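You operate a simulated robot arm through the tools that you are given. There is no shell and no other tool. Be economical: measure what you need, move in short steps, check, and stop when the job is done.

You are at the controls of a simulated two-armed robot. One attempt, no reset.

JOB
Pick up the cordial bottle that says "Gledvatra" from the top of the produce stand with one hand, pass it to the other hand and put it on the top of the side bench. Set down upright: cordial bottle.

It is judged by the outcome, as a careful person would: the job done as asked, and still so three seconds after it is handed in. It fails if anything else is knocked over, pushed out of place, dropped, spilled or broken.

ROBOT AND FRAMES
Two 7-joint arms with two-finger parallel grippers on one trunk, on a base that drives. Base frame: it is fixed to the floor where the robot stands at the start and does not move with it; the origin is under the middle of the robot, x ahead of it, y to its left, z up. Lengths are in mm, angles in rad, forces in N, time in s.
The left shoulder is at the start at [70, 163, 1295], the right one opposite. With the tool pointing down near the work surface each hand reaches from about 340 to 860 mm from the robot's upright axis, wherever it stands, measured 20 degrees to its own side. Places, roughly: top of the side bench [-1200, 2700, 900]. Payload 3.43 kg a hand.
The tool frame of a hand sits at the grasp point between the pads (the TCP): z along the fingers, y along the line on which they close. The tips reach 34 mm beyond it. Largest opening 128 mm; finger width 24, thickness 12; the body of the gripper, 48 by 130 mm, starts 96 mm behind the TCP.
Orientation is told as [roll, pitch, yaw] about the base's x, y, z axes, in that order, counted from this pose: with the fingers straight down and closing along the base's y, the tool's x points along the base's -x, its y along +y and its z along -z.

CONTROLS
- The arms move only by the tool arm_command. It takes "left_rows", "right_rows" or both (then of equal length, played together; a hand with none holds still); each is a list of rows, each a list of 6 numbers: the shift along the tool's x, y, z in m, then the turn, a rotation vector about the tool's x, y, z in rad. In form: [[x, y, z, wx, wy, wz], ...]. A call has 1 to 12 rows; each row shifts and turns the commanded pose from where the row before left it, along the tool's axes as they then stand. "left_fingers" and "right_fingers" are, for a hand that has rows, the closure in counts, from 0 (fully open) to 255 (shut), set as the call begins (left out, the last holds). Each row takes 0.2 s and may step no farther than 50 mm and 0.15 rad from the row before; otherwise, or with a gripper value out of range, the whole call is refused. A pose out of reach is approached as far as the arm can. The call stops where the force on the tool passes 40 N (or 10 N more than at its start, if that is more) or the arm is blocked; 0.2 s more then pass. Each finger travels about 153 mm/s and halts on what it meets, pressing with about 37 N; the grip force reading is that of the motor and also rises with nothing between the fingers. The clock runs only during rows and for 0.2 s after the last one: add rows that do not move to give the fingers time. It gives the time, the measured TCP pose, the force on the tool (base axes), the opening and the grip force at its end, in the units of the frame above (readings bear some noise), with the torque about the TCP (base axes, N m) and any sound that the robot's microphone picked up, and new pictures: "show" is both (left out), scene, wrist or none (wrist: the cameras of the hands that moved).
- Cameras (640 x 400 px; columns grow to the right, rows downward): "scene" is now at [134.6, 6.3, 1517.8]; the picture's right is [0.08, -1.00, 0.00], its down [-0.62, -0.05, -0.78] and it looks along [0.78, 0.06, -0.62] (base axes); focal length 261 px, centre (320, 200). "left" rides on the left gripper at [76, 11, -160] in its tool frame; the picture's right is [-0.15, 0.99, 0.00], its down [-0.88, -0.13, -0.46] and it looks along [-0.45, -0.07, 0.89] (tool axes); focal length 234 px, centre (320, 200). "right" rides on the right gripper at [76, -11, -160] in its tool frame; the picture's right is [0.15, 0.99, 0.00], its down [-0.88, 0.13, -0.46] and it looks along [-0.45, 0.07, 0.89] (tool axes); focal length 234 px, centre (320, 200). There is no depth. A picture from a camera that has moved, and an enlarged one, comes with that camera's place and axes in the base frame and with its lens.
- slide_trunk(by): slides the trunk up (or, below 0, down) by that many mm; the arms and the scene camera ride with it, the base frame stays. It gives what a move gives, with no picture.
- drive_base(legs): drives the robot by 1 to 6 legs, each [ahead, left, turn to the left] in mm, mm and rad, along the robot's own axes; the way and the turn of a leg run together, so that a leg with both is an arc; at most 1500 mm and 3.142 rad a leg. The arms and the cameras ride along, it lands a little off, and it stops where it bumps. It gives what a move gives, and a new picture of the scene camera.
- pan_tilt(pan, tilt): turns the head with the scene camera to pan (to the left, within 1.501 rad either way) and tilt (down, from -0.506 to 1.204), counted from straight ahead of the robot. It gives what a move gives, and a new picture of the scene camera.
- enlarge(camera, box): a new picture of the part [left, top, right, bottom] of that camera's present view, enlarged. It takes no simulated time.
- finish_job(): hands the job in; it is judged then, once.

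Go step by step. Nothing tells you exact positions but the pictures and the camera data: compare them with the known pose of the tool, close in by small moves and look again before you grip or let go. The budget is 120 turns and 260 pictures, counting those below and the enlarged ones. Unless the task says otherwise, let go and move clear before handing in, and close with one line.

The tools are called by a JSON object that holds its "name" and its "arguments". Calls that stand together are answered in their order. arm_command: Moves the arms, as the interface text tells. Its arguments: {"type":"object","properties":{"left_rows":{"type":"array","items":{"type":"array","items":{"type":"number"}}},"left_fingers":{"type":"number"},"right_rows":{"type":"array","items":{"type":"array","items":{"type":"number"}}},"right_fingers":{"type":"number"},"show":{"type":"string","enum":["both","scene","wrist","none"]}},"required":[]} The other tools are called the same way: slide_trunk (by) slides the trunk up or down; drive_base (legs) drives the base; pan_tilt (pan, tilt) turns the head that bears the scene camera; enlarge (camera, box) takes an enlarged picture of a part of a camera's view; finish_job () hands the job in.

At the start:

```text
t: 0.0
left_position: [577.4, 223.2, 1121.8]
left_ee_rot: [-0.002, -0.001, 0.001]
left_ft_force: [-0.6, 0.1, 0.2]
left_wrist_torque: [-0.03, 0.01, -0.02]
left_opening: 127.9
left_grip_force: 0.0
right_position: [553.3, -214.2, 1108.0]
right_ee_rot: [0.0, 0.001, 0.0]
right_ft_force: [-0.1, 0.4, -0.3]
right_wrist_torque: [0.0, 0.0, -0.01]
right_opening: 127.9
right_grip_force: 0.1
trunk travel left (down, up): [-775.0, 165.0]
robot x, y, heading: [0.5, 0.4, -0.002]
head pan, tilt: [0.08, 0.675]
```

scene: 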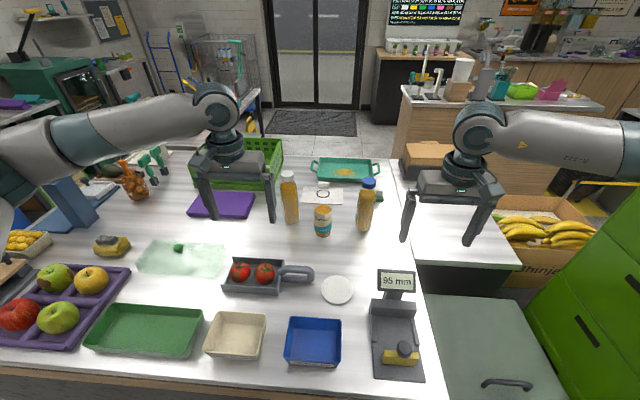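
right: 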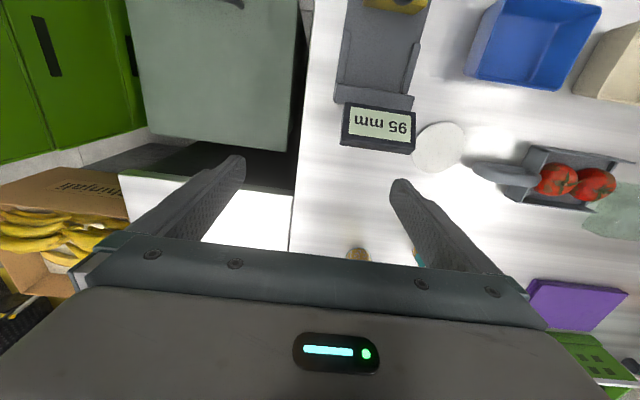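
left: 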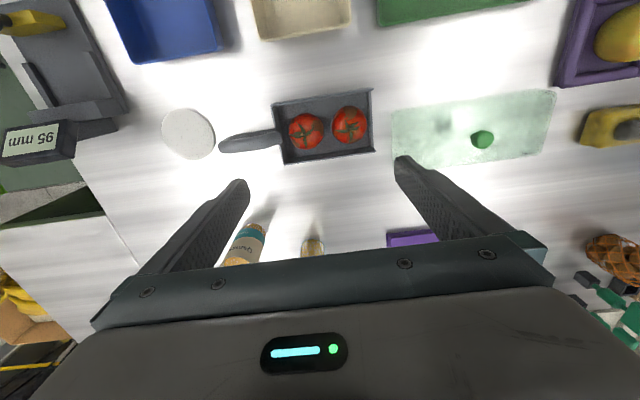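

I see three bottles around the middle of the stand; I need to read their labels first.

{"name": "enlarge", "arguments": {"camera": "scene", "box": [260, 150, 400, 250]}}

{"name": "enlarge", "arguments": {"camera": "left", "box": [210, 200, 350, 280]}}

```text
4.00 times, centred on (330, 200) of scene
camera zoom: at [134.6, 6.3, 1517.8], right [0.08, -1.0, 0.0], down [-0.62, -0.05, -0.78], along [0.78, 0.06, -0.62], focal length 1044 px, centre (280, 200)
```

zoom: 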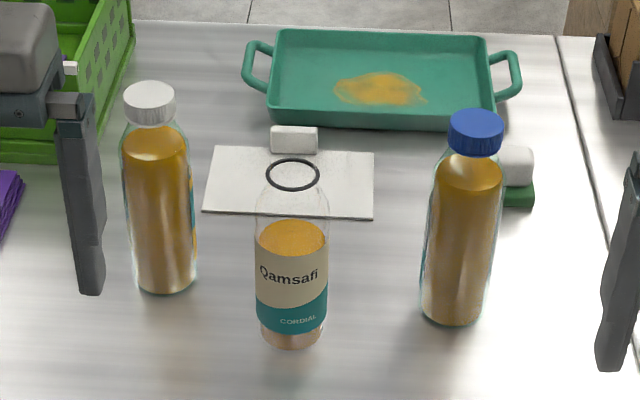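

```text
4.57 times, centred on (280, 240) of left
camera zoom: at [500.8, 234.1, 1282.6], right [0.15, 0.99, 0.0], down [0.88, -0.13, 0.46], along [0.45, -0.07, -0.89], focal length 1070 px, centre (503, 17)
```

zoom: 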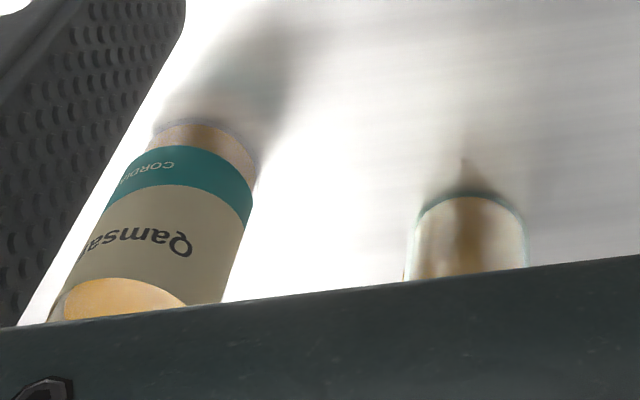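

Middle bottle is "Qamsafi". The white-cap (about [828,166]) and blue-cap (about [810,-99]) bottles have labels facing away, so I'll bring the right wrist camera round to look from the right side.

{"name": "arm_command", "arguments": {"right_rows": [[-0.03, -0.035, -0.012, 0, 0, 0], [-0.03, -0.035, -0.012, 0, 0, 0], [-0.03, -0.035, -0.012, 0, 0, 0], [0, 0, 0, 0, 0, 0.15], [0, 0, 0, 0, 0, 0.15], [0, 0, 0, 0, 0, 0.15], [0, 0, 0, 0, 0, 0.15], [0, 0, 0, 0, 0, 0.15], [0, 0, 0, 0, 0, 0.15], [0, 0, 0, 0, 0, 0.15], [0, 0, 0, 0, 0, 0.15], [0, 0, 0, 0, 0, 0.15]], "show": "none"}}

{"name": "arm_command", "arguments": {"right_rows": [[0, 0, 0, 0, 0, 0.15], [0, 0, 0, 0, 0, 0.07], [0, 0, 0, 0, 0.15, 0], [0, 0, 0, 0, 0.15, 0], [0, 0, 0, 0, 0.15, 0], [0, 0, 0, 0, 0.15, 0], [0, 0, 0, 0, 0.15, 0], [0, 0, 0, 0, 0.15, 0], [0, 0, 0, 0, 0.15, 0]]}}

```text
t: 2.6
left_position: [577.2, 223.0, 1123.6]
left_ee_rot: [0.0, 0.001, 0.003]
left_ft_force: [-0.3, 0.0, 0.2]
left_wrist_torque: [-0.01, 0.0, 0.01]
left_opening: 128.0
left_grip_force: 0.0
right_position: [644.2, -320.6, 1143.1]
right_ee_rot: [0.002, -0.001, -1.352]
right_ft_force: [0.7, 0.0, -0.7]
right_wrist_torque: [0.02, -0.01, 0.03]
right_opening: 128.0
right_grip_force: 0.1
trunk travel left (down, up): [-775.0, 165.0]
robot x, y, heading: [-1.8, 1.8, 0.001]
head pan, tilt: [0.08, 0.675]
```

```text
t: 4.6
left_position: [576.2, 222.7, 1121.9]
left_ee_rot: [0.002, 0.001, 0.0]
left_ft_force: [-0.1, -0.7, 0.4]
left_wrist_torque: [0.0, 0.01, 0.0]
left_opening: 128.1
left_grip_force: 0.0
right_position: [645.2, -319.9, 1145.3]
right_ee_rot: [0.0, 1.054, -1.569]
right_ft_force: [0.2, 0.6, 0.2]
right_wrist_torque: [0.0, -0.03, 0.01]
right_opening: 128.0
right_grip_force: 0.0
trunk travel left (down, up): [-775.0, 165.0]
robot x, y, heading: [2.8, 0.4, 0.002]
head pan, tilt: [0.08, 0.675]
camera scene: at [135.0, 5.3, 1517.9], right [0.08, -1.0, 0.0], down [-0.62, -0.05, -0.78], along [0.78, 0.06, -0.62], focal length 261 px, centre (320, 200)
camera right: at [633.0, -421.0, 1289.1], right [0.99, 0.07, 0.13], down [0.13, -0.83, -0.54], along [0.07, 0.55, -0.83], focal length 234 px, centre (320, 200)
```

scene: 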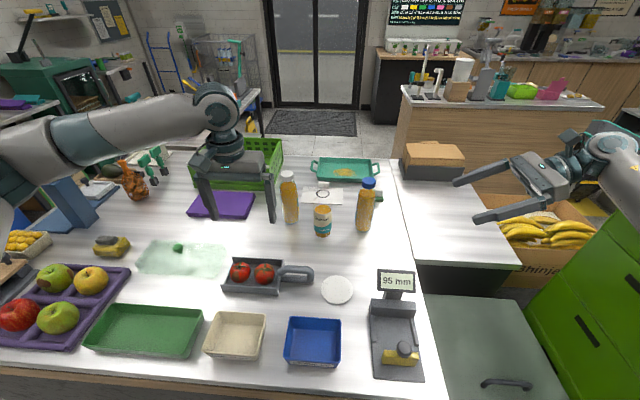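
right: 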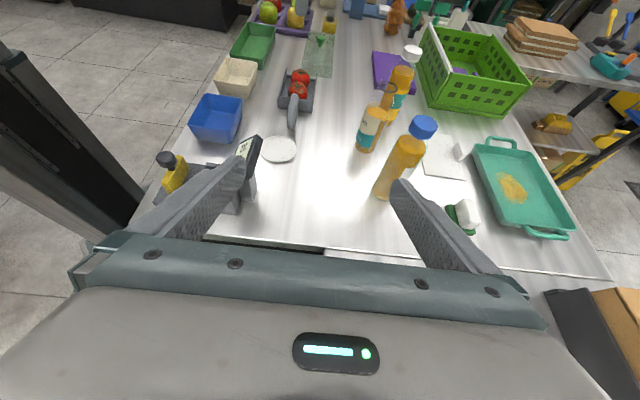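

{"name": "enlarge", "arguments": {"camera": "right", "box": [350, 35, 460, 210]}}

{"name": "enlarge", "arguments": {"camera": "right", "box": [375, 40, 425, 75]}}

```text
2.29 times, centred on (405, 122) of right
camera zoom: at [633.0, -421.0, 1289.1], right [0.99, 0.07, 0.13], down [0.13, -0.83, -0.54], along [0.07, 0.55, -0.83], focal length 535 px, centre (126, 377)
```

zoom: 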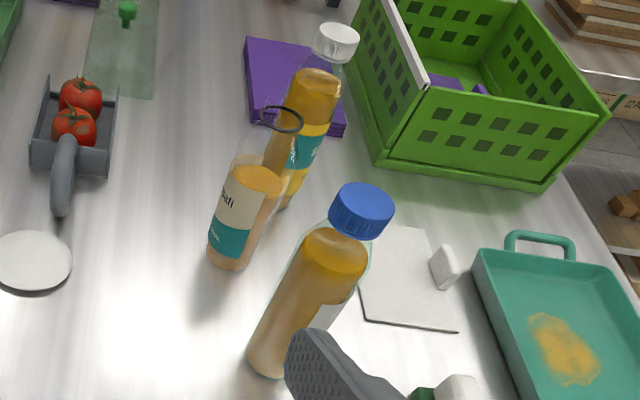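

```text
11.43 times, centred on (400, 58) of right
camera zoom: at [633.0, -421.0, 1289.1], right [0.99, 0.07, 0.13], down [0.13, -0.83, -0.54], along [0.07, 0.55, -0.83], focal length 2676 px, centre (-594, 1829)
```

zoom: 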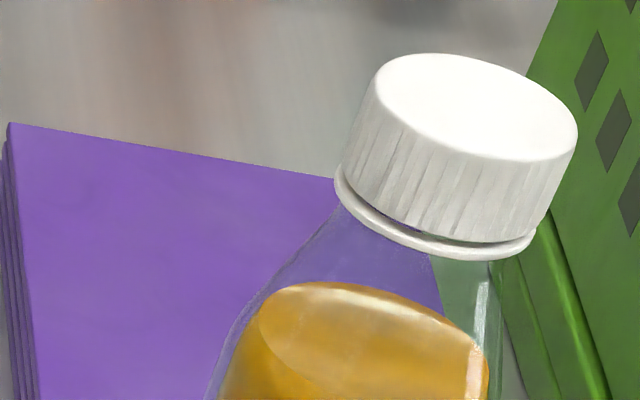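

{"name": "enlarge", "arguments": {"camera": "right", "box": [384, 78, 424, 108]}}

```text
13.33 times, centred on (404, 93) of right
camera zoom: at [633.0, -421.0, 1289.1], right [0.99, 0.07, 0.13], down [0.13, -0.83, -0.54], along [0.07, 0.55, -0.83], focal length 3122 px, centre (-800, 1627)
```

zoom: 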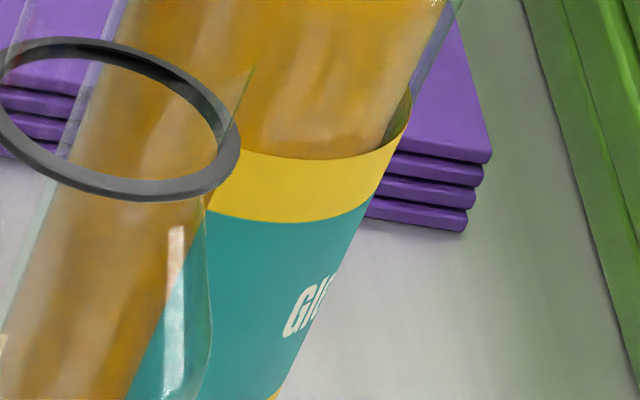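

The white-cap label begins "Gl…". I'll move further forward and turn to look from behind to confirm.

{"name": "arm_command", "arguments": {"right_rows": [[0, 0.045, 0, 0, 0, 0], [0, 0.045, 0, 0, 0, 0], [0, 0.045, 0, 0, 0, 0], [0, 0, 0, 0.13, 0, -0.0747], [0, 0, 0, 0.13, 0, -0.0747], [0, 0, 0, 0.13, 0, -0.0747], [0, 0, 0, 0.13, 0, -0.0747]], "show": "wrist"}}

```text
t: 6.2
left_position: [576.0, 221.4, 1123.3]
left_ee_rot: [0.004, 0.001, -0.001]
left_ft_force: [0.3, 0.1, 0.3]
left_wrist_torque: [-0.02, -0.01, -0.01]
left_opening: 127.8
left_grip_force: 0.0
right_position: [715.7, -299.2, 1151.8]
right_ee_rot: [-0.012, 1.053, -1.227]
right_ft_force: [-0.7, -0.5, -0.5]
right_wrist_torque: [-0.01, -0.02, -0.01]
right_opening: 128.0
right_grip_force: 0.1
right hand out of reach, approached as far as the arm can: row 4, 5, 6, 7
trunk travel left (down, up): [-775.0, 165.0]
robot x, y, heading: [-1.0, 1.2, 0.0]
head pan, tilt: [0.08, 0.675]
camera right: at [740.9, -398.3, 1297.6], right [0.9, 0.41, 0.12], down [0.41, -0.74, -0.54], along [-0.13, 0.54, -0.83], focal length 234 px, centre (320, 200)
```

right: 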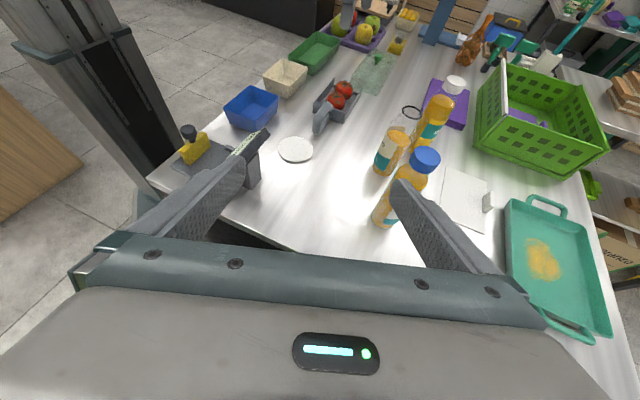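

{"name": "enlarge", "arguments": {"camera": "right", "box": [405, 110, 455, 150]}}

{"name": "enlarge", "arguments": {"camera": "right", "box": [370, 170, 440, 240]}}

```text
10.00 times, centred on (430, 130) of right
camera zoom: at [740.9, -398.3, 1297.6], right [0.9, 0.41, 0.12], down [0.41, -0.74, -0.54], along [-0.13, 0.54, -0.83], focal length 2342 px, centre (-780, 900)
```

zoom: 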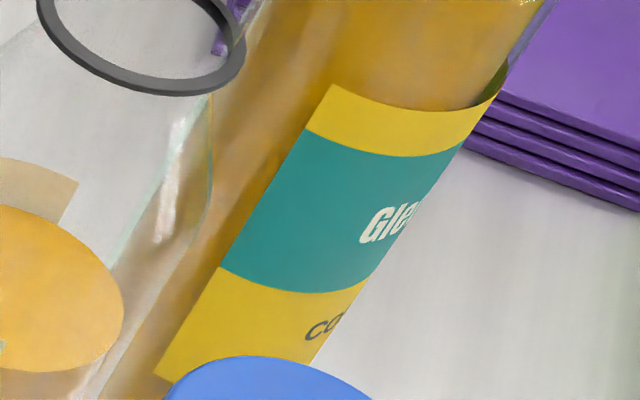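

```text
5.71 times, centred on (405, 205) of right
camera zoom: at [740.9, -398.3, 1297.6], right [0.9, 0.41, 0.12], down [0.41, -0.74, -0.54], along [-0.13, 0.54, -0.83], focal length 1338 px, centre (-166, 171)
```

zoom: 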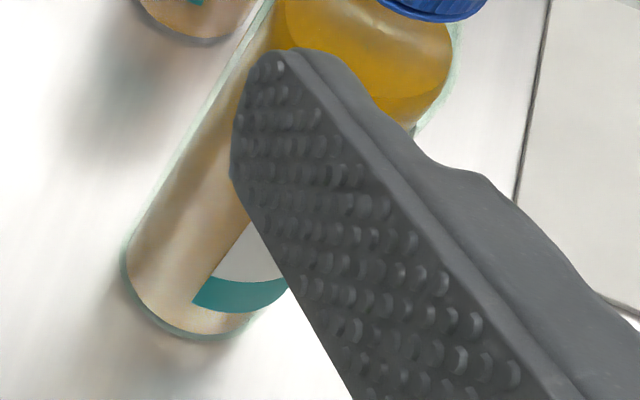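

White-cap bottle reads "Gle…" with the matching style unlike the others; it is at about [830,166], top z≈1060. Retract the right hand and bring the left above the bottle.

{"name": "arm_command", "arguments": {"right_rows": [[0, 0, 0, -0.13, 0, 0.0747], [0, 0, 0, -0.13, 0, 0.0747], [0, 0, 0, -0.13, 0, 0.0747], [0, 0, 0, -0.13, 0, 0.0747], [0, -0.045, 0, 0, 0, 0], [0, -0.045, 0, 0, 0, 0], [0, -0.045, 0, 0, 0, 0], [0, -0.045, 0, 0, 0, 0]], "show": "none"}}

{"name": "arm_command", "arguments": {"left_rows": [[-0.042, -0.0095, -0.007, 0, 0, 0], [-0.042, -0.0095, -0.007, 0, 0, 0], [-0.042, -0.0095, -0.007, 0, 0, 0], [-0.042, -0.0095, -0.007, 0, 0, 0], [-0.042, -0.0095, -0.007, 0, 0, 0], [-0.042, -0.0095, -0.007, 0, 0, 0], [0, 0, 0, 0, 0, 0]], "left_fingers": 40}}

```text
t: 8.0
left_position: [576.0, 224.0, 1123.8]
left_ee_rot: [-0.001, 0.0, 0.002]
left_ft_force: [0.0, 0.4, 0.2]
left_wrist_torque: [0.0, -0.07, -0.01]
left_opening: 128.0
left_grip_force: 0.0
right_position: [536.3, -262.8, 1154.7]
right_ee_rot: [0.004, 1.049, -1.767]
right_ft_force: [-0.8, 0.1, -0.1]
right_wrist_torque: [0.02, 0.03, -0.01]
right_opening: 127.8
right_grip_force: 0.1
trunk travel left (down, up): [-775.0, 165.0]
robot x, y, heading: [-4.1, 2.2, 0.0]
head pan, tilt: [0.08, 0.675]
```

```text
t: 9.6
left_position: [826.2, 171.4, 1164.2]
left_ee_rot: [-0.003, -0.002, 0.001]
left_ft_force: [-0.1, 0.7, 0.2]
left_wrist_torque: [-0.07, -0.01, -0.02]
left_opening: 107.8
left_grip_force: 0.0
left hand out of reach, approached as far as the arm can: row 6
right_position: [540.0, -260.0, 1153.7]
right_ee_rot: [0.001, 1.048, -1.77]
right_ft_force: [0.3, -0.2, -0.2]
right_wrist_torque: [-0.04, -0.01, -0.01]
right_opening: 127.9
right_grip_force: 0.2
trunk travel left (down, up): [-775.0, 165.0]
robot x, y, heading: [-0.8, 0.6, -0.001]
head pan, tilt: [0.08, 0.675]
camera scene: at [135.2, 9.9, 1517.7], right [0.08, -1.0, 0.0], down [-0.62, -0.05, -0.78], along [0.78, 0.06, -0.63], focal length 261 px, centre (320, 200)
camera left: at [750.6, 182.5, 1325.1], right [0.15, 0.99, 0.0], down [0.88, -0.13, 0.46], along [0.45, -0.07, -0.89], focal length 234 px, centre (320, 200)
```

scene: 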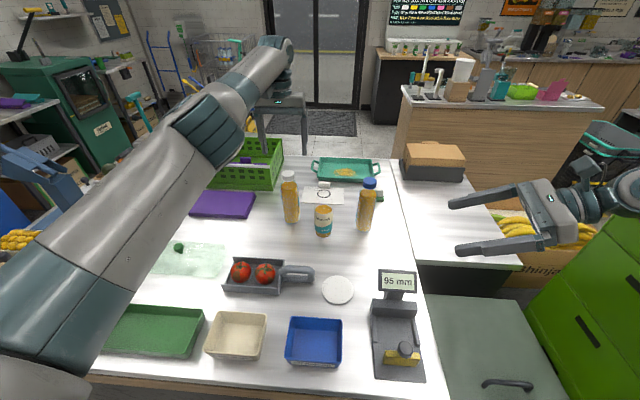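
left: 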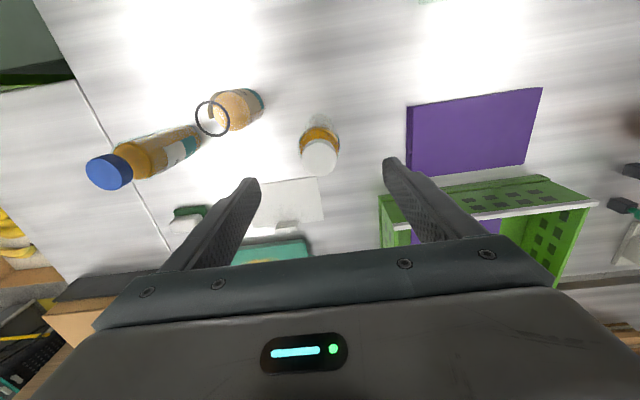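

Left hand is centred above the cap (~[827,171]). Descend to z≈987.

{"name": "arm_command", "arguments": {"left_rows": [[0, 0, 0.044, 0, 0, 0], [0, 0, 0.044, 0, 0, 0], [0, 0, 0.044, 0, 0, 0], [0, 0, 0, 0, 0, 0]]}}

```text
t: 10.6
left_position: [823.8, 168.1, 1033.1]
left_ee_rot: [-0.001, 0.0, 0.0]
left_ft_force: [0.1, -0.6, -0.2]
left_wrist_torque: [0.01, -0.03, -0.01]
left_opening: 108.0
left_grip_force: 0.1
right_position: [539.3, -262.3, 1153.8]
right_ee_rot: [0.0, 1.049, -1.771]
right_ft_force: [-1.0, 0.0, 0.9]
right_wrist_torque: [0.0, -0.02, 0.0]
right_opening: 128.1
right_grip_force: 0.0
trunk travel left (down, up): [-775.0, 165.0]
robot x, y, heading: [0.1, -1.9, -0.001]
head pan, tilt: [0.08, 0.675]
camera scene: at [134.3, 6.0, 1517.9], right [0.08, -1.0, 0.0], down [-0.62, -0.05, -0.78], along [0.78, 0.06, -0.62], focal length 261 px, centre (320, 200)
camera left: at [747.9, 178.7, 1193.2], right [0.15, 0.99, 0.0], down [0.88, -0.13, 0.46], along [0.45, -0.07, -0.89], focal length 234 px, centre (320, 200)
```

scene: 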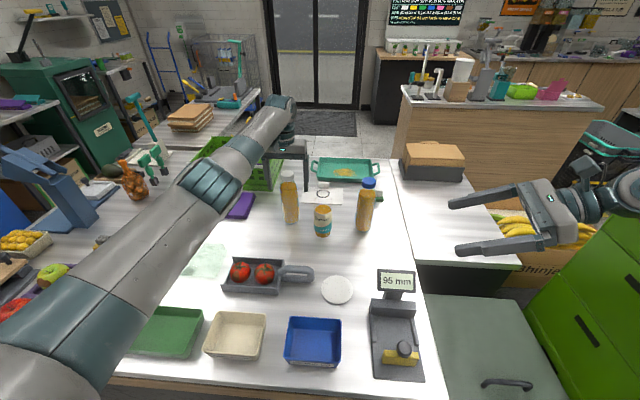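
left: 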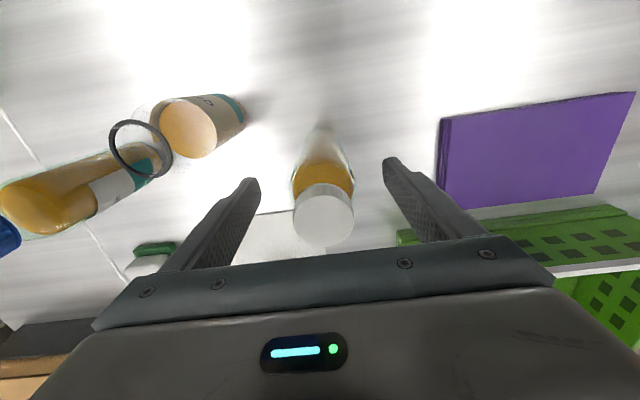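

{"name": "arm_command", "arguments": {"left_rows": [[-0.002, 0, 0.024, 0, 0, 0], [-0.002, 0, 0.022, 0, 0, 0], [0, 0, 0, 0, 0, 0]]}}

```text
t: 11.4
left_position: [827.5, 168.9, 987.0]
left_ee_rot: [0.0, -0.001, 0.002]
left_ft_force: [0.5, 0.4, 0.8]
left_wrist_torque: [0.01, 0.0, -0.01]
left_opening: 108.0
left_grip_force: 0.0
right_position: [539.8, -262.4, 1152.6]
right_ee_rot: [0.001, 1.049, -1.77]
right_ft_force: [0.5, 0.7, -1.1]
right_wrist_torque: [0.01, 0.01, 0.01]
right_opening: 127.8
right_grip_force: 0.1
trunk travel left (down, up): [-775.0, 165.0]
robot x, y, heading: [-2.3, -0.4, 0.0]
head pan, tilt: [0.08, 0.675]
camera scene: at [134.3, 6.5, 1517.9], right [0.08, -1.0, 0.0], down [-0.62, -0.05, -0.78], along [0.78, 0.06, -0.62], focal length 261 px, centre (320, 200)
camera left: at [752.2, 180.3, 1147.0], right [0.15, 0.99, 0.0], down [0.88, -0.13, 0.46], along [0.45, -0.07, -0.89], focal length 234 px, centre (320, 200)
```

scene: 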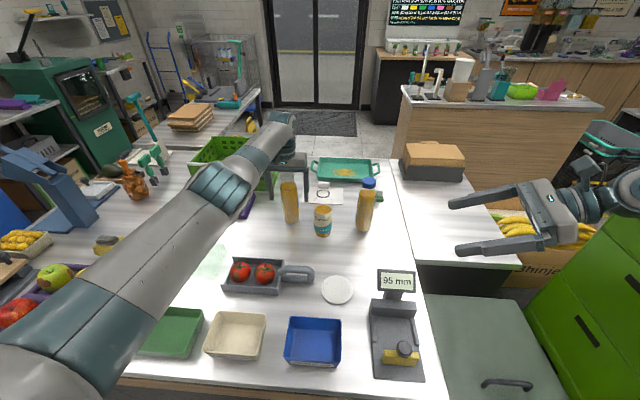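
left: 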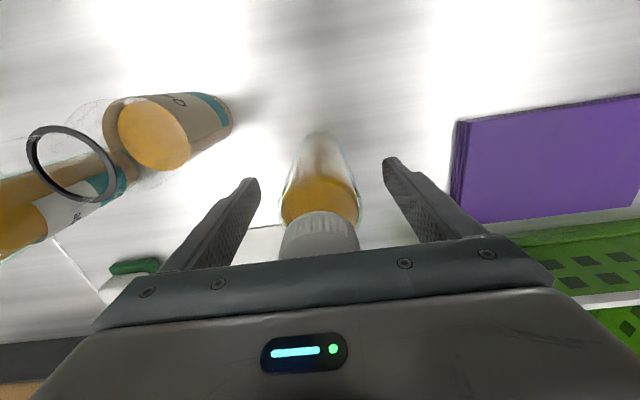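

{"name": "arm_command", "arguments": {"left_rows": [[0, 0, 0.004, 0, 0, 0], [0, 0, 0, 0, 0, 0], [0, 0, 0, 0, 0, 0], [0, 0, 0, 0, 0, 0]], "left_fingers": 255}}

```text
t: 12.4
left_position: [828.7, 168.6, 984.0]
left_ee_rot: [0.0, 0.0, 0.002]
left_ft_force: [1.9, 1.0, 8.2]
left_wrist_torque: [0.28, 0.02, -0.03]
left_opening: 59.1
left_grip_force: 37.0
right_position: [539.0, -261.8, 1153.9]
right_ee_rot: [0.002, 1.05, -1.768]
right_ft_force: [0.1, 0.6, 0.0]
right_wrist_torque: [-0.01, 0.02, 0.01]
right_opening: 128.0
right_grip_force: 0.0
trunk travel left (down, up): [-775.0, 165.0]
robot x, y, heading: [-2.3, -1.6, -0.001]
head pan, tilt: [0.08, 0.675]
camera scene: at [133.8, 6.1, 1518.0], right [0.08, -1.0, 0.0], down [-0.62, -0.05, -0.78], along [0.78, 0.06, -0.62], focal length 261 px, centre (320, 200)
camera left: at [751.7, 179.7, 1144.1], right [0.15, 0.99, 0.0], down [0.88, -0.13, 0.46], along [0.45, -0.07, -0.89], focal length 234 px, centre (320, 200)
```

scene: 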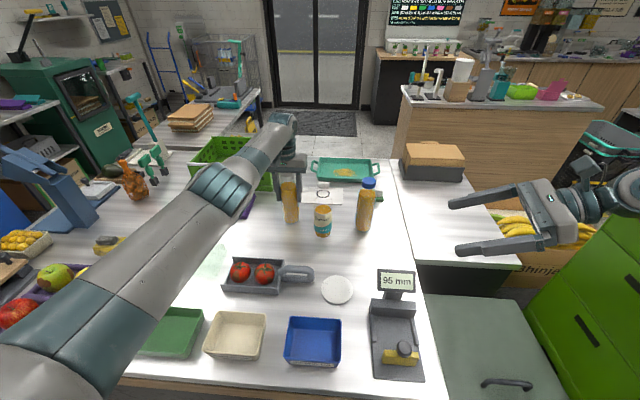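
left: 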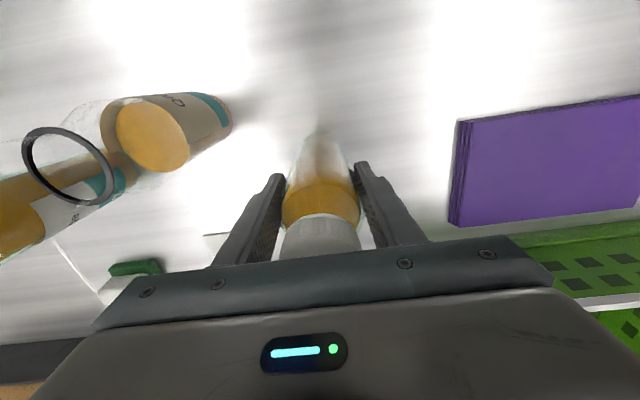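

Gripped (59 mm). Lift and check.

{"name": "arm_command", "arguments": {"left_rows": [[0, 0, -0.015, 0, 0, 0], [0, 0, -0.025, 0, 0, 0], [0, 0, -0.03, 0, 0, 0], [0, 0, 0, 0, 0, 0]]}}

```text
t: 13.4
left_position: [830.2, 169.7, 1051.6]
left_ee_rot: [0.0, 0.001, 0.0]
left_ft_force: [-0.5, -0.3, -5.6]
left_wrist_torque: [0.01, 0.03, -0.01]
left_opening: 59.4
left_grip_force: 37.1
right_position: [541.7, -261.6, 1152.4]
right_ee_rot: [-0.001, 1.048, -1.771]
right_ft_force: [-0.3, 0.1, -0.7]
right_wrist_torque: [0.02, -0.01, 0.01]
right_opening: 127.9
right_grip_force: 0.1
trunk travel left (down, up): [-775.0, 165.0]
robot x, y, heading: [-2.5, -1.1, -0.001]
head pan, tilt: [0.08, 0.675]
camera scene: at [136.1, 6.6, 1517.6], right [0.08, -1.0, 0.0], down [-0.62, -0.05, -0.78], along [0.78, 0.06, -0.63], focal length 261 px, centre (320, 200)
camera left: at [754.2, 180.7, 1211.6], right [0.14, 0.99, 0.0], down [0.88, -0.13, 0.45], along [0.45, -0.07, -0.89], focal length 234 px, centre (320, 200)
```

scene: 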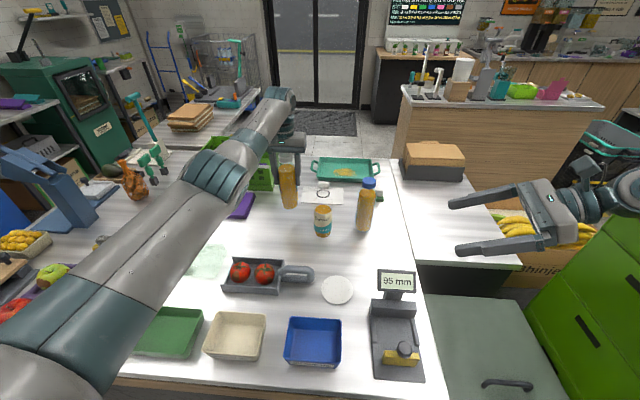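
left: 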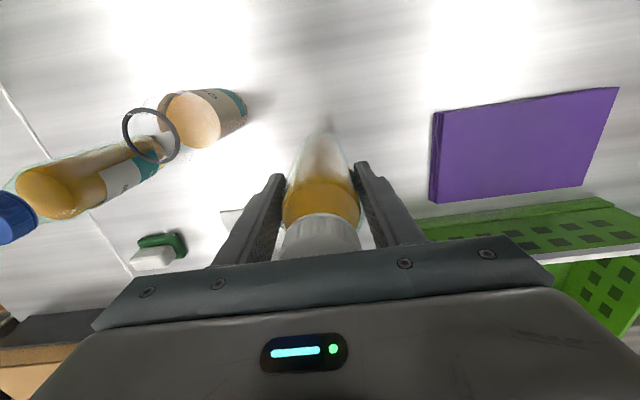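

Held firmly, ~0.55 kg. Bottle base is ~124 below the TCP. Bring it back to a handover spot in front of the robot.

{"name": "arm_command", "arguments": {"left_rows": [[0.02, 0, -0.034, 0, 0, 0], [0.03, 0, -0.034, 0, 0, 0], [0.03, 0, -0.034, 0, 0, 0], [0.03, 0, -0.034, 0, 0, 0], [0.03, 0, -0.034, 0, 0, 0], [0.036, -0.02, 0, 0, 0, 0], [0.036, -0.02, 0, 0, 0, 0], [0.018, -0.02, 0, 0, 0, 0], [0, 0, 0, 0, 0, 0]]}}

```text
t: 15.4
left_position: [599.0, 109.4, 1219.7]
left_ee_rot: [0.0, 0.002, 0.002]
left_ft_force: [0.3, 0.2, -5.8]
left_wrist_torque: [-0.04, 0.04, 0.0]
left_opening: 59.0
left_grip_force: 37.1
right_position: [540.6, -261.1, 1153.0]
right_ee_rot: [-0.002, 1.05, -1.772]
right_ft_force: [-0.1, 0.7, 0.6]
right_wrist_torque: [-0.02, 0.0, -0.04]
right_opening: 127.9
right_grip_force: 0.0
trunk travel left (down, up): [-775.0, 165.0]
robot x, y, heading: [0.0, 2.3, 0.007]
head pan, tilt: [0.08, 0.675]
camera scene: at [135.9, 6.7, 1517.7], right [0.08, -1.0, 0.0], down [-0.62, -0.05, -0.78], along [0.78, 0.06, -0.63], focal length 261 px, centre (320, 200)
camera left: at [523.2, 120.3, 1379.8], right [0.14, 0.99, 0.0], down [0.88, -0.13, 0.45], along [0.45, -0.07, -0.89], focal length 234 px, centre (320, 200)
```

scene: 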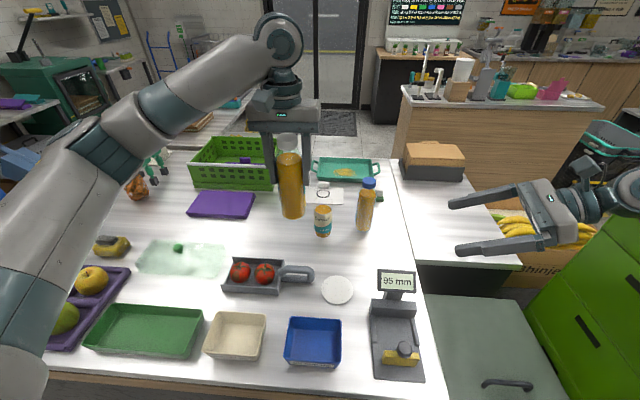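
left: 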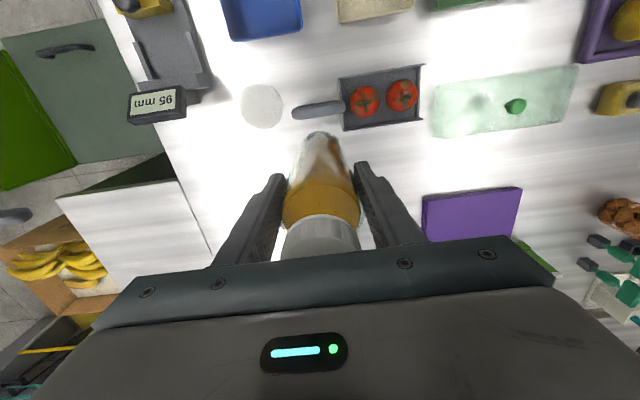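

{"name": "arm_command", "arguments": {"right_rows": [[0, 0, 0, 0.0867, 0, -0.05], [0, 0, 0, 0.0867, 0, -0.05], [0, 0, 0, 0, 0.085, 0], [0, 0, 0, 0, 0.085, 0], [0.0125, 0.0097, 0.038, 0, 0, 0], [0.0125, 0.0097, 0.038, 0, 0, 0], [0.0125, 0.0097, 0.038, 0, 0, 0], [0.0125, 0.0097, 0.038, 0, 0, 0], [0.0125, 0.0097, 0.038, 0, 0, 0], [0, 0, 0, 0, 0, 0]]}}

```text
t: 17.6
left_position: [599.4, 108.2, 1220.1]
left_ee_rot: [-0.001, 0.0, 0.002]
left_ft_force: [0.3, 0.7, -5.9]
left_wrist_torque: [-0.02, 0.04, -0.01]
left_opening: 59.4
left_grip_force: 36.9
right_position: [589.1, -60.3, 1145.8]
right_ee_rot: [-0.001, 1.22, -1.57]
right_ft_force: [0.5, -0.3, -0.8]
right_wrist_torque: [0.0, 0.01, 0.01]
right_opening: 128.0
right_grip_force: 0.1
trunk travel left (down, up): [-775.0, 165.0]
robot x, y, heading: [0.2, -3.6, -0.001]
head pan, tilt: [0.08, 0.675]
camera scene: at [134.7, 5.2, 1517.8], right [0.08, -1.0, 0.0], down [-0.62, -0.05, -0.78], along [0.78, 0.06, -0.62], focal length 261 px, centre (320, 200)
camera right: at [577.9, -184.5, 1271.7], right [0.99, 0.05, 0.14], down [0.13, -0.73, -0.67], along [0.07, 0.68, -0.73], focal length 234 px, centre (320, 200)
```

scene: 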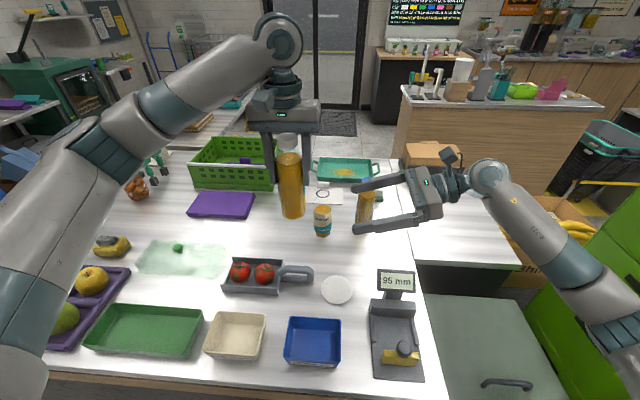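
right: 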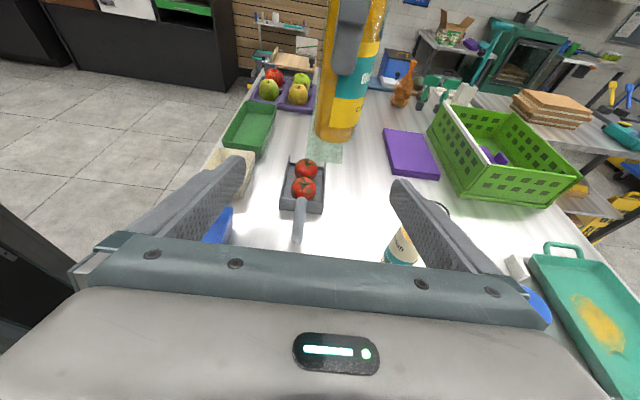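

{"name": "arm_command", "arguments": {"right_rows": [[0.0125, 0.004, 0.0345, 0, 0, 0], [0.0125, 0.004, 0.0345, 0, 0, 0], [0.0125, 0.004, 0.0345, 0, 0, 0], [0, 0, 0, 0, 0, 0]]}}

```text
t: 18.6
left_position: [598.5, 109.7, 1220.6]
left_ee_rot: [-0.001, 0.002, 0.001]
left_ft_force: [0.0, -0.4, -5.3]
left_wrist_torque: [-0.02, 0.04, -0.02]
left_opening: 59.4
left_grip_force: 36.3
right_position: [599.3, 50.2, 1144.9]
right_ee_rot: [0.001, 1.219, -1.57]
right_ft_force: [0.3, 0.3, 0.2]
right_wrist_torque: [0.02, 0.0, 0.0]
right_opening: 127.9
right_grip_force: 0.0
trunk travel left (down, up): [-775.0, 165.0]
robot x, y, heading: [1.1, 1.4, 0.001]
head pan, tilt: [0.08, 0.675]
camera scene: at [135.3, 5.9, 1517.8], right [0.08, -1.0, 0.0], down [-0.62, -0.05, -0.78], along [0.78, 0.06, -0.63], focal length 261 px, centre (320, 200)
camera right: at [588.1, -73.6, 1270.7], right [0.99, 0.05, 0.14], down [0.13, -0.73, -0.67], along [0.07, 0.68, -0.73], focal length 234 px, centre (320, 200)
```

scene: 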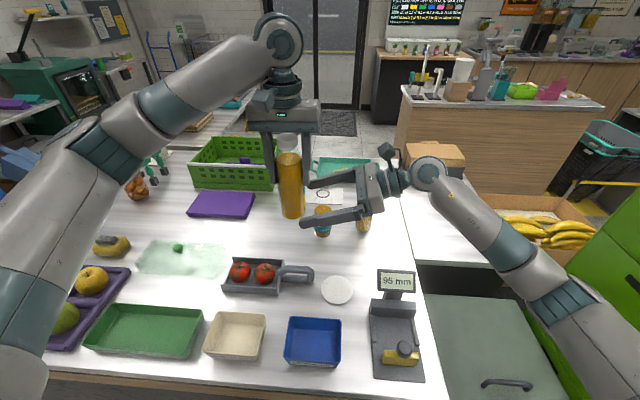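
right: 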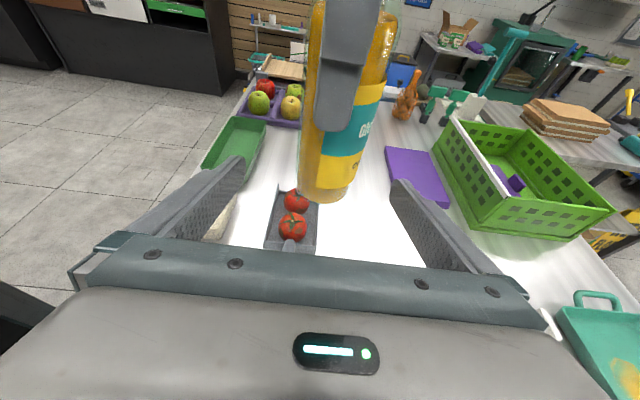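

{"name": "arm_command", "arguments": {"right_rows": [[0.0099, 0.001, 0.027, 0, 0, 0], [0.0099, 0.001, 0.027, 0, 0, 0], [0, 0, 0, 0, 0, 0]]}}

```text
t: 19.4
left_position: [597.6, 107.5, 1219.9]
left_ee_rot: [0.0, 0.0, 0.002]
left_ft_force: [-0.2, -1.1, -5.6]
left_wrist_torque: [-0.01, 0.02, -0.03]
left_opening: 59.2
left_grip_force: 37.2
right_position: [602.1, 103.8, 1146.3]
right_ee_rot: [-0.002, 1.222, -1.571]
right_ft_force: [0.3, -0.1, -0.4]
right_wrist_torque: [-0.01, -0.01, 0.01]
right_opening: 127.7
right_grip_force: 0.1
trunk travel left (down, up): [-775.0, 165.0]
robot x, y, heading: [3.1, -0.9, 0.003]
head pan, tilt: [0.08, 0.675]
camera scene: at [135.1, 5.4, 1517.8], right [0.08, -1.0, 0.0], down [-0.62, -0.05, -0.78], along [0.78, 0.06, -0.63], focal length 261 px, centre (320, 200)
camera right: at [591.0, -19.3, 1271.9], right [0.99, 0.05, 0.14], down [0.13, -0.73, -0.67], along [0.07, 0.68, -0.73], focal length 234 px, centre (320, 200)
```

scene: 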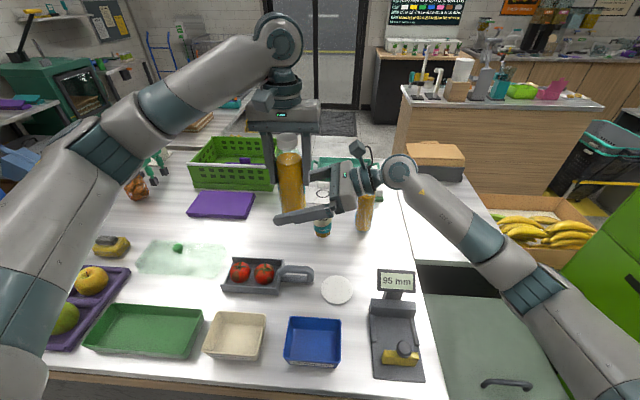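
right: 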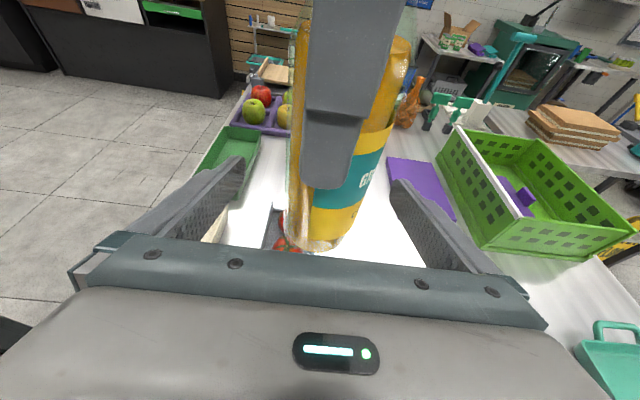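

Bottle is between the right pads. Close the right hand.

{"name": "arm_command", "arguments": {"right_rows": [[0, 0, 0, 0, 0, 0], [0, 0, 0, 0, 0, 0], [0, 0, 0, 0, 0, 0], [0, 0, 0, 0, 0, 0]], "right_fingers": 255, "show": "wrist"}}

```text
t: 20.4
left_position: [598.4, 107.4, 1220.2]
left_ee_rot: [-0.001, 0.002, 0.0]
left_ft_force: [-20.2, -4.4, -1.7]
left_wrist_torque: [-0.44, 0.74, 0.11]
left_opening: 59.6
left_grip_force: 37.3
right_position: [603.7, 103.2, 1145.7]
right_ee_rot: [-0.004, 1.22, -1.577]
right_ft_force: [20.1, 3.1, -0.6]
right_wrist_torque: [0.19, 0.8, -0.21]
right_opening: 59.1
right_grip_force: 36.8
trunk travel left (down, up): [-775.0, 165.0]
robot x, y, heading: [-1.6, -0.6, -0.0]
head pan, tilt: [0.08, 0.675]
camera right: at [591.8, -19.1, 1271.7], right [0.99, 0.05, 0.14], down [0.13, -0.73, -0.67], along [0.07, 0.68, -0.73], focal length 234 px, centre (320, 200)
```

right: 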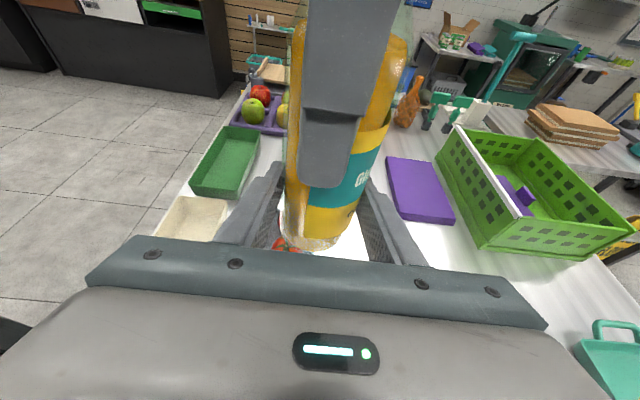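

{"name": "arm_command", "arguments": {"right_rows": [[0, -0.004, 0, 0, 0, 0], [0, 0, 0, 0, 0, 0]], "show": "none"}}

{"name": "arm_command", "arguments": {"left_rows": [[0, 0, 0, 0, 0, 0], [0, 0, 0, 0, 0, 0], [0, 0, 0, 0, 0, 0]], "left_fingers": 75}}

```text
t: 21.0
left_position: [598.7, 110.5, 1220.9]
left_ee_rot: [0.002, 0.002, 0.0]
left_ft_force: [-26.9, 6.6, -0.5]
left_wrist_torque: [-0.25, 0.54, 0.39]
left_opening: 58.8
left_grip_force: 36.5
right_position: [600.8, 102.5, 1145.9]
right_ee_rot: [-0.004, 1.219, -1.578]
right_ft_force: [27.3, -7.0, -0.1]
right_wrist_torque: [0.68, 1.54, -0.57]
right_opening: 58.8
right_grip_force: 37.7
trunk travel left (down, up): [-775.0, 165.0]
robot x, y, heading: [-0.8, -2.5, -0.001]
head pan, tilt: [0.08, 0.675]
```

```text
t: 21.8
left_position: [599.2, 110.1, 1220.5]
left_ee_rot: [0.001, -0.001, 0.0]
left_ft_force: [-0.3, 0.0, 0.3]
left_wrist_torque: [0.0, 0.01, -0.01]
left_opening: 90.7
left_grip_force: 0.1
right_position: [598.9, 104.8, 1146.1]
right_ee_rot: [-0.001, 1.217, -1.57]
right_ft_force: [0.1, 0.2, 0.5]
right_wrist_torque: [-0.03, 0.0, 0.0]
right_opening: 58.5
right_grip_force: 36.8
trunk travel left (down, up): [-775.0, 165.0]
robot x, y, heading: [0.8, 0.3, 0.003]
head pan, tilt: [0.08, 0.675]
camera scene: at [135.3, 6.6, 1517.8], right [0.08, -1.0, 0.0], down [-0.62, -0.05, -0.78], along [0.78, 0.06, -0.63], focal length 261 px, centre (320, 200)
camera left: at [523.1, 120.3, 1380.1], right [0.14, 0.99, 0.0], down [0.88, -0.13, 0.46], along [0.45, -0.07, -0.89], focal length 234 px, centre (320, 200)
```

scene: 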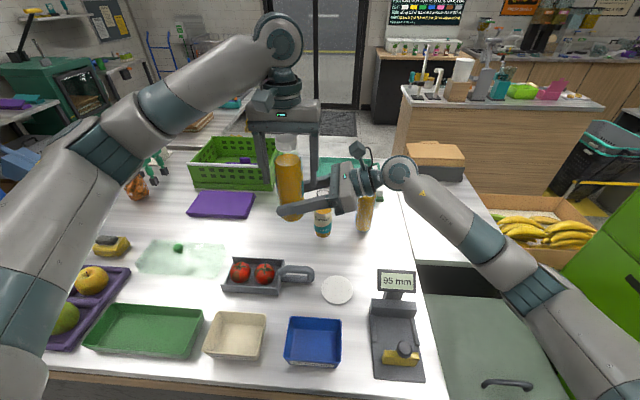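
left: 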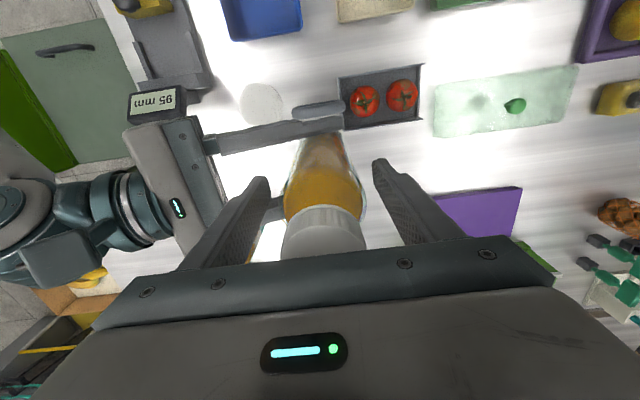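

Right holds it alone. Raise the left hand clear.

{"name": "arm_command", "arguments": {"left_rows": [[0, 0, -0.02, 0, 0, 0], [0, 0, -0.04, 0, 0, 0], [0, 0, -0.04, 0, 0, 0], [0, 0, -0.04, 0, 0, 0], [0, 0, 0, 0, 0, 0]]}}

```text
t: 23.0
left_position: [601.8, 109.3, 1361.5]
left_ee_rot: [-0.002, 0.001, 0.002]
left_ft_force: [0.4, -0.2, -0.8]
left_wrist_torque: [0.0, 0.01, 0.02]
left_opening: 90.3
left_grip_force: 0.2
right_position: [599.1, 105.9, 1145.2]
right_ee_rot: [-0.004, 1.218, -1.572]
right_ft_force: [0.3, 0.1, -0.1]
right_wrist_torque: [-0.04, 0.01, -0.02]
right_opening: 58.6
right_grip_force: 37.0
trunk travel left (down, up): [-775.0, 165.0]
robot x, y, heading: [-1.7, 3.7, -0.005]
head pan, tilt: [0.08, 0.675]
camera scene: at [136.0, 6.8, 1517.7], right [0.08, -1.0, 0.0], down [-0.62, -0.05, -0.78], along [0.78, 0.06, -0.63], focal length 261 px, centre (320, 200)
camera left: at [525.9, 120.1, 1521.4], right [0.15, 0.99, 0.0], down [0.88, -0.13, 0.45], along [0.45, -0.07, -0.89], focal length 234 px, centre (320, 200)
```

scene: 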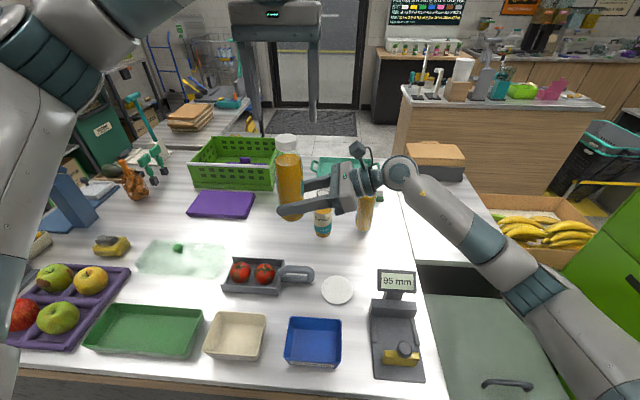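
left: 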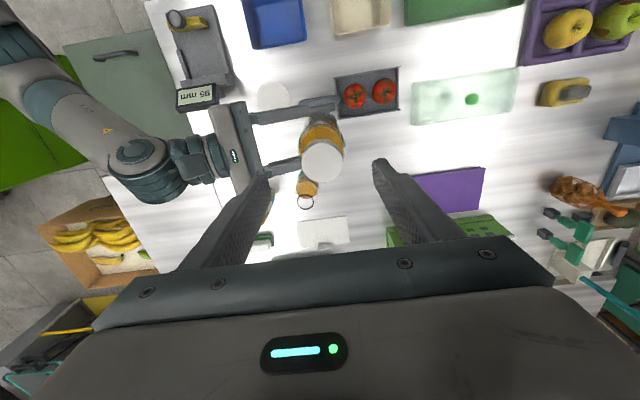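

{"name": "arm_command", "arguments": {"left_rows": [[0.02, 0.045, 0, 0, 0, 0], [0.02, 0.045, 0, 0, 0, 0], [0.02, 0.045, 0, 0, 0, 0], [0.02, 0.045, 0, 0, 0, 0], [0, 0, 0, 0, 0, 0]], "right_rows": [[0.003, -0.03, -0.036, 0, 0, 0], [0.003, -0.03, -0.036, 0, 0, 0], [0.003, -0.03, -0.036, 0, 0, 0], [0.003, -0.03, -0.036, 0, 0, 0], [0, 0, 0, 0, 0, 0]], "show": "wrist"}}

{"name": "pan_tilt", "arguments": {"pan": 1.5, "tilt": 0.35}}

{"name": "pan_tilt", "arguments": {"pan": -1.5, "tilt": 0.35}}

```text
t: 24.2
left_position: [521.0, 286.4, 1361.7]
left_ee_rot: [-0.001, 0.002, -0.001]
left_ft_force: [1.0, 0.2, -0.1]
left_wrist_torque: [0.02, 0.06, 0.0]
left_opening: 90.5
left_grip_force: 0.1
right_position: [479.0, -27.0, 1208.4]
right_ee_rot: [-0.005, 1.218, -1.576]
right_ft_force: [0.8, -0.1, -5.6]
right_wrist_torque: [-0.06, 0.02, 0.07]
right_opening: 58.7
right_grip_force: 36.4
trunk travel left (down, up): [-775.0, 165.0]
robot x, y, heading: [-1.7, -0.7, 0.001]
head pan, tilt: [0.08, 0.675]
camera right: at [467.0, -150.4, 1334.0], right [0.99, 0.05, 0.14], down [0.13, -0.73, -0.67], along [0.07, 0.68, -0.73], focal length 234 px, centre (320, 200)
camera left: at [445.0, 296.6, 1520.2], right [0.15, 0.99, 0.0], down [0.88, -0.13, 0.45], along [0.45, -0.07, -0.89], focal length 234 px, centre (320, 200)
```

right: 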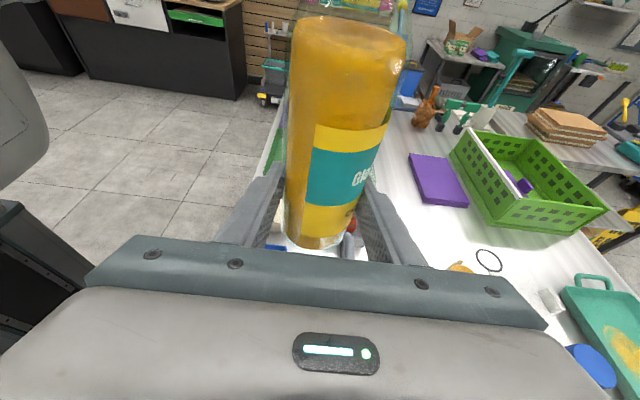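
left: 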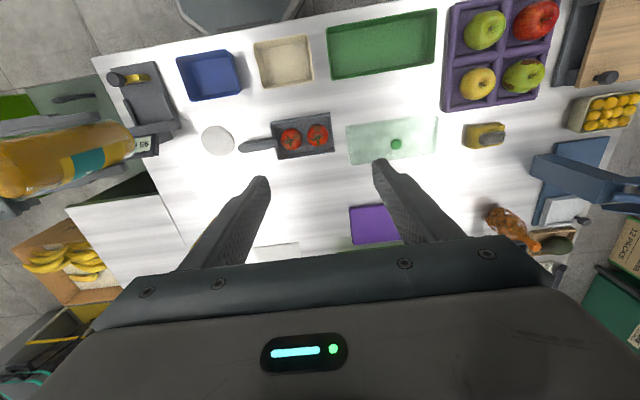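

```text
t: 25.8
left_position: [519.0, 285.8, 1361.1]
left_ee_rot: [0.0, 0.0, 0.002]
left_ft_force: [-0.5, 0.4, 0.2]
left_wrist_torque: [-0.02, 0.01, -0.04]
left_opening: 90.6
left_grip_force: 0.0
right_position: [477.0, -26.6, 1209.3]
right_ee_rot: [0.0, 1.221, -1.568]
right_ft_force: [0.7, 1.0, -5.7]
right_wrist_torque: [-0.03, 0.0, 0.03]
right_opening: 58.4
right_grip_force: 37.1
trunk travel left (down, up): [-775.0, 165.0]
robot x, y, heading: [-0.7, -0.4, 0.001]
head pan, tilt: [1.499, 0.351]
camera scene: at [56.0, 92.3, 1547.1], right [1.0, -0.07, 0.0], down [-0.03, -0.34, -0.94], along [0.07, 0.94, -0.34], focal length 261 px, centre (320, 200)
```

scene: 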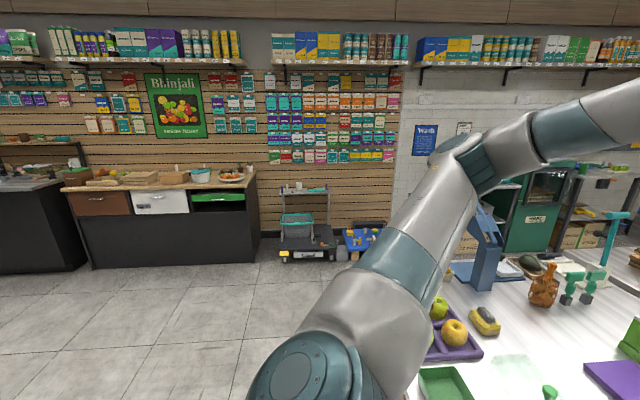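

```text
t: 28.4
left_position: [518.5, 286.2, 1361.9]
left_ee_rot: [0.0, 0.0, 0.0]
left_ft_force: [0.5, 0.4, 0.6]
left_wrist_torque: [0.02, -0.02, 0.01]
left_opening: 90.2
left_grip_force: 0.1
right_position: [476.8, -25.6, 1208.9]
right_ee_rot: [0.0, 1.221, -1.571]
right_ft_force: [-0.6, -0.2, -6.3]
right_wrist_torque: [-0.03, 0.0, 0.01]
right_opening: 58.5
right_grip_force: 36.6
trunk travel left (down, up): [-775.0, 165.0]
robot x, y, heading: [2.8, -0.7, -0.003]
head pan, tilt: [-1.499, 0.351]
camera scene: at [56.2, -93.5, 1547.1], right [-1.0, -0.07, 0.0], down [-0.03, 0.34, -0.94], along [0.07, -0.94, -0.34], focal length 261 px, centre (320, 200)
```

scene: 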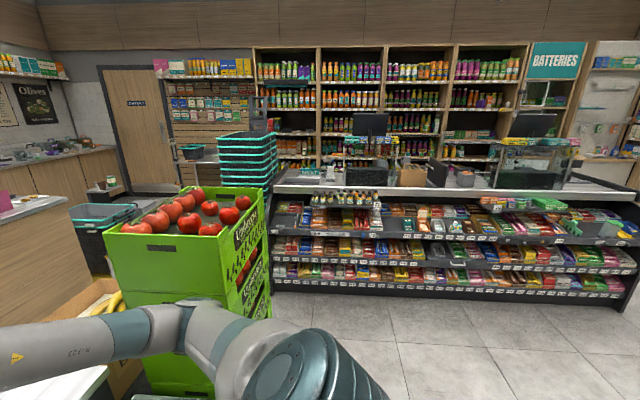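

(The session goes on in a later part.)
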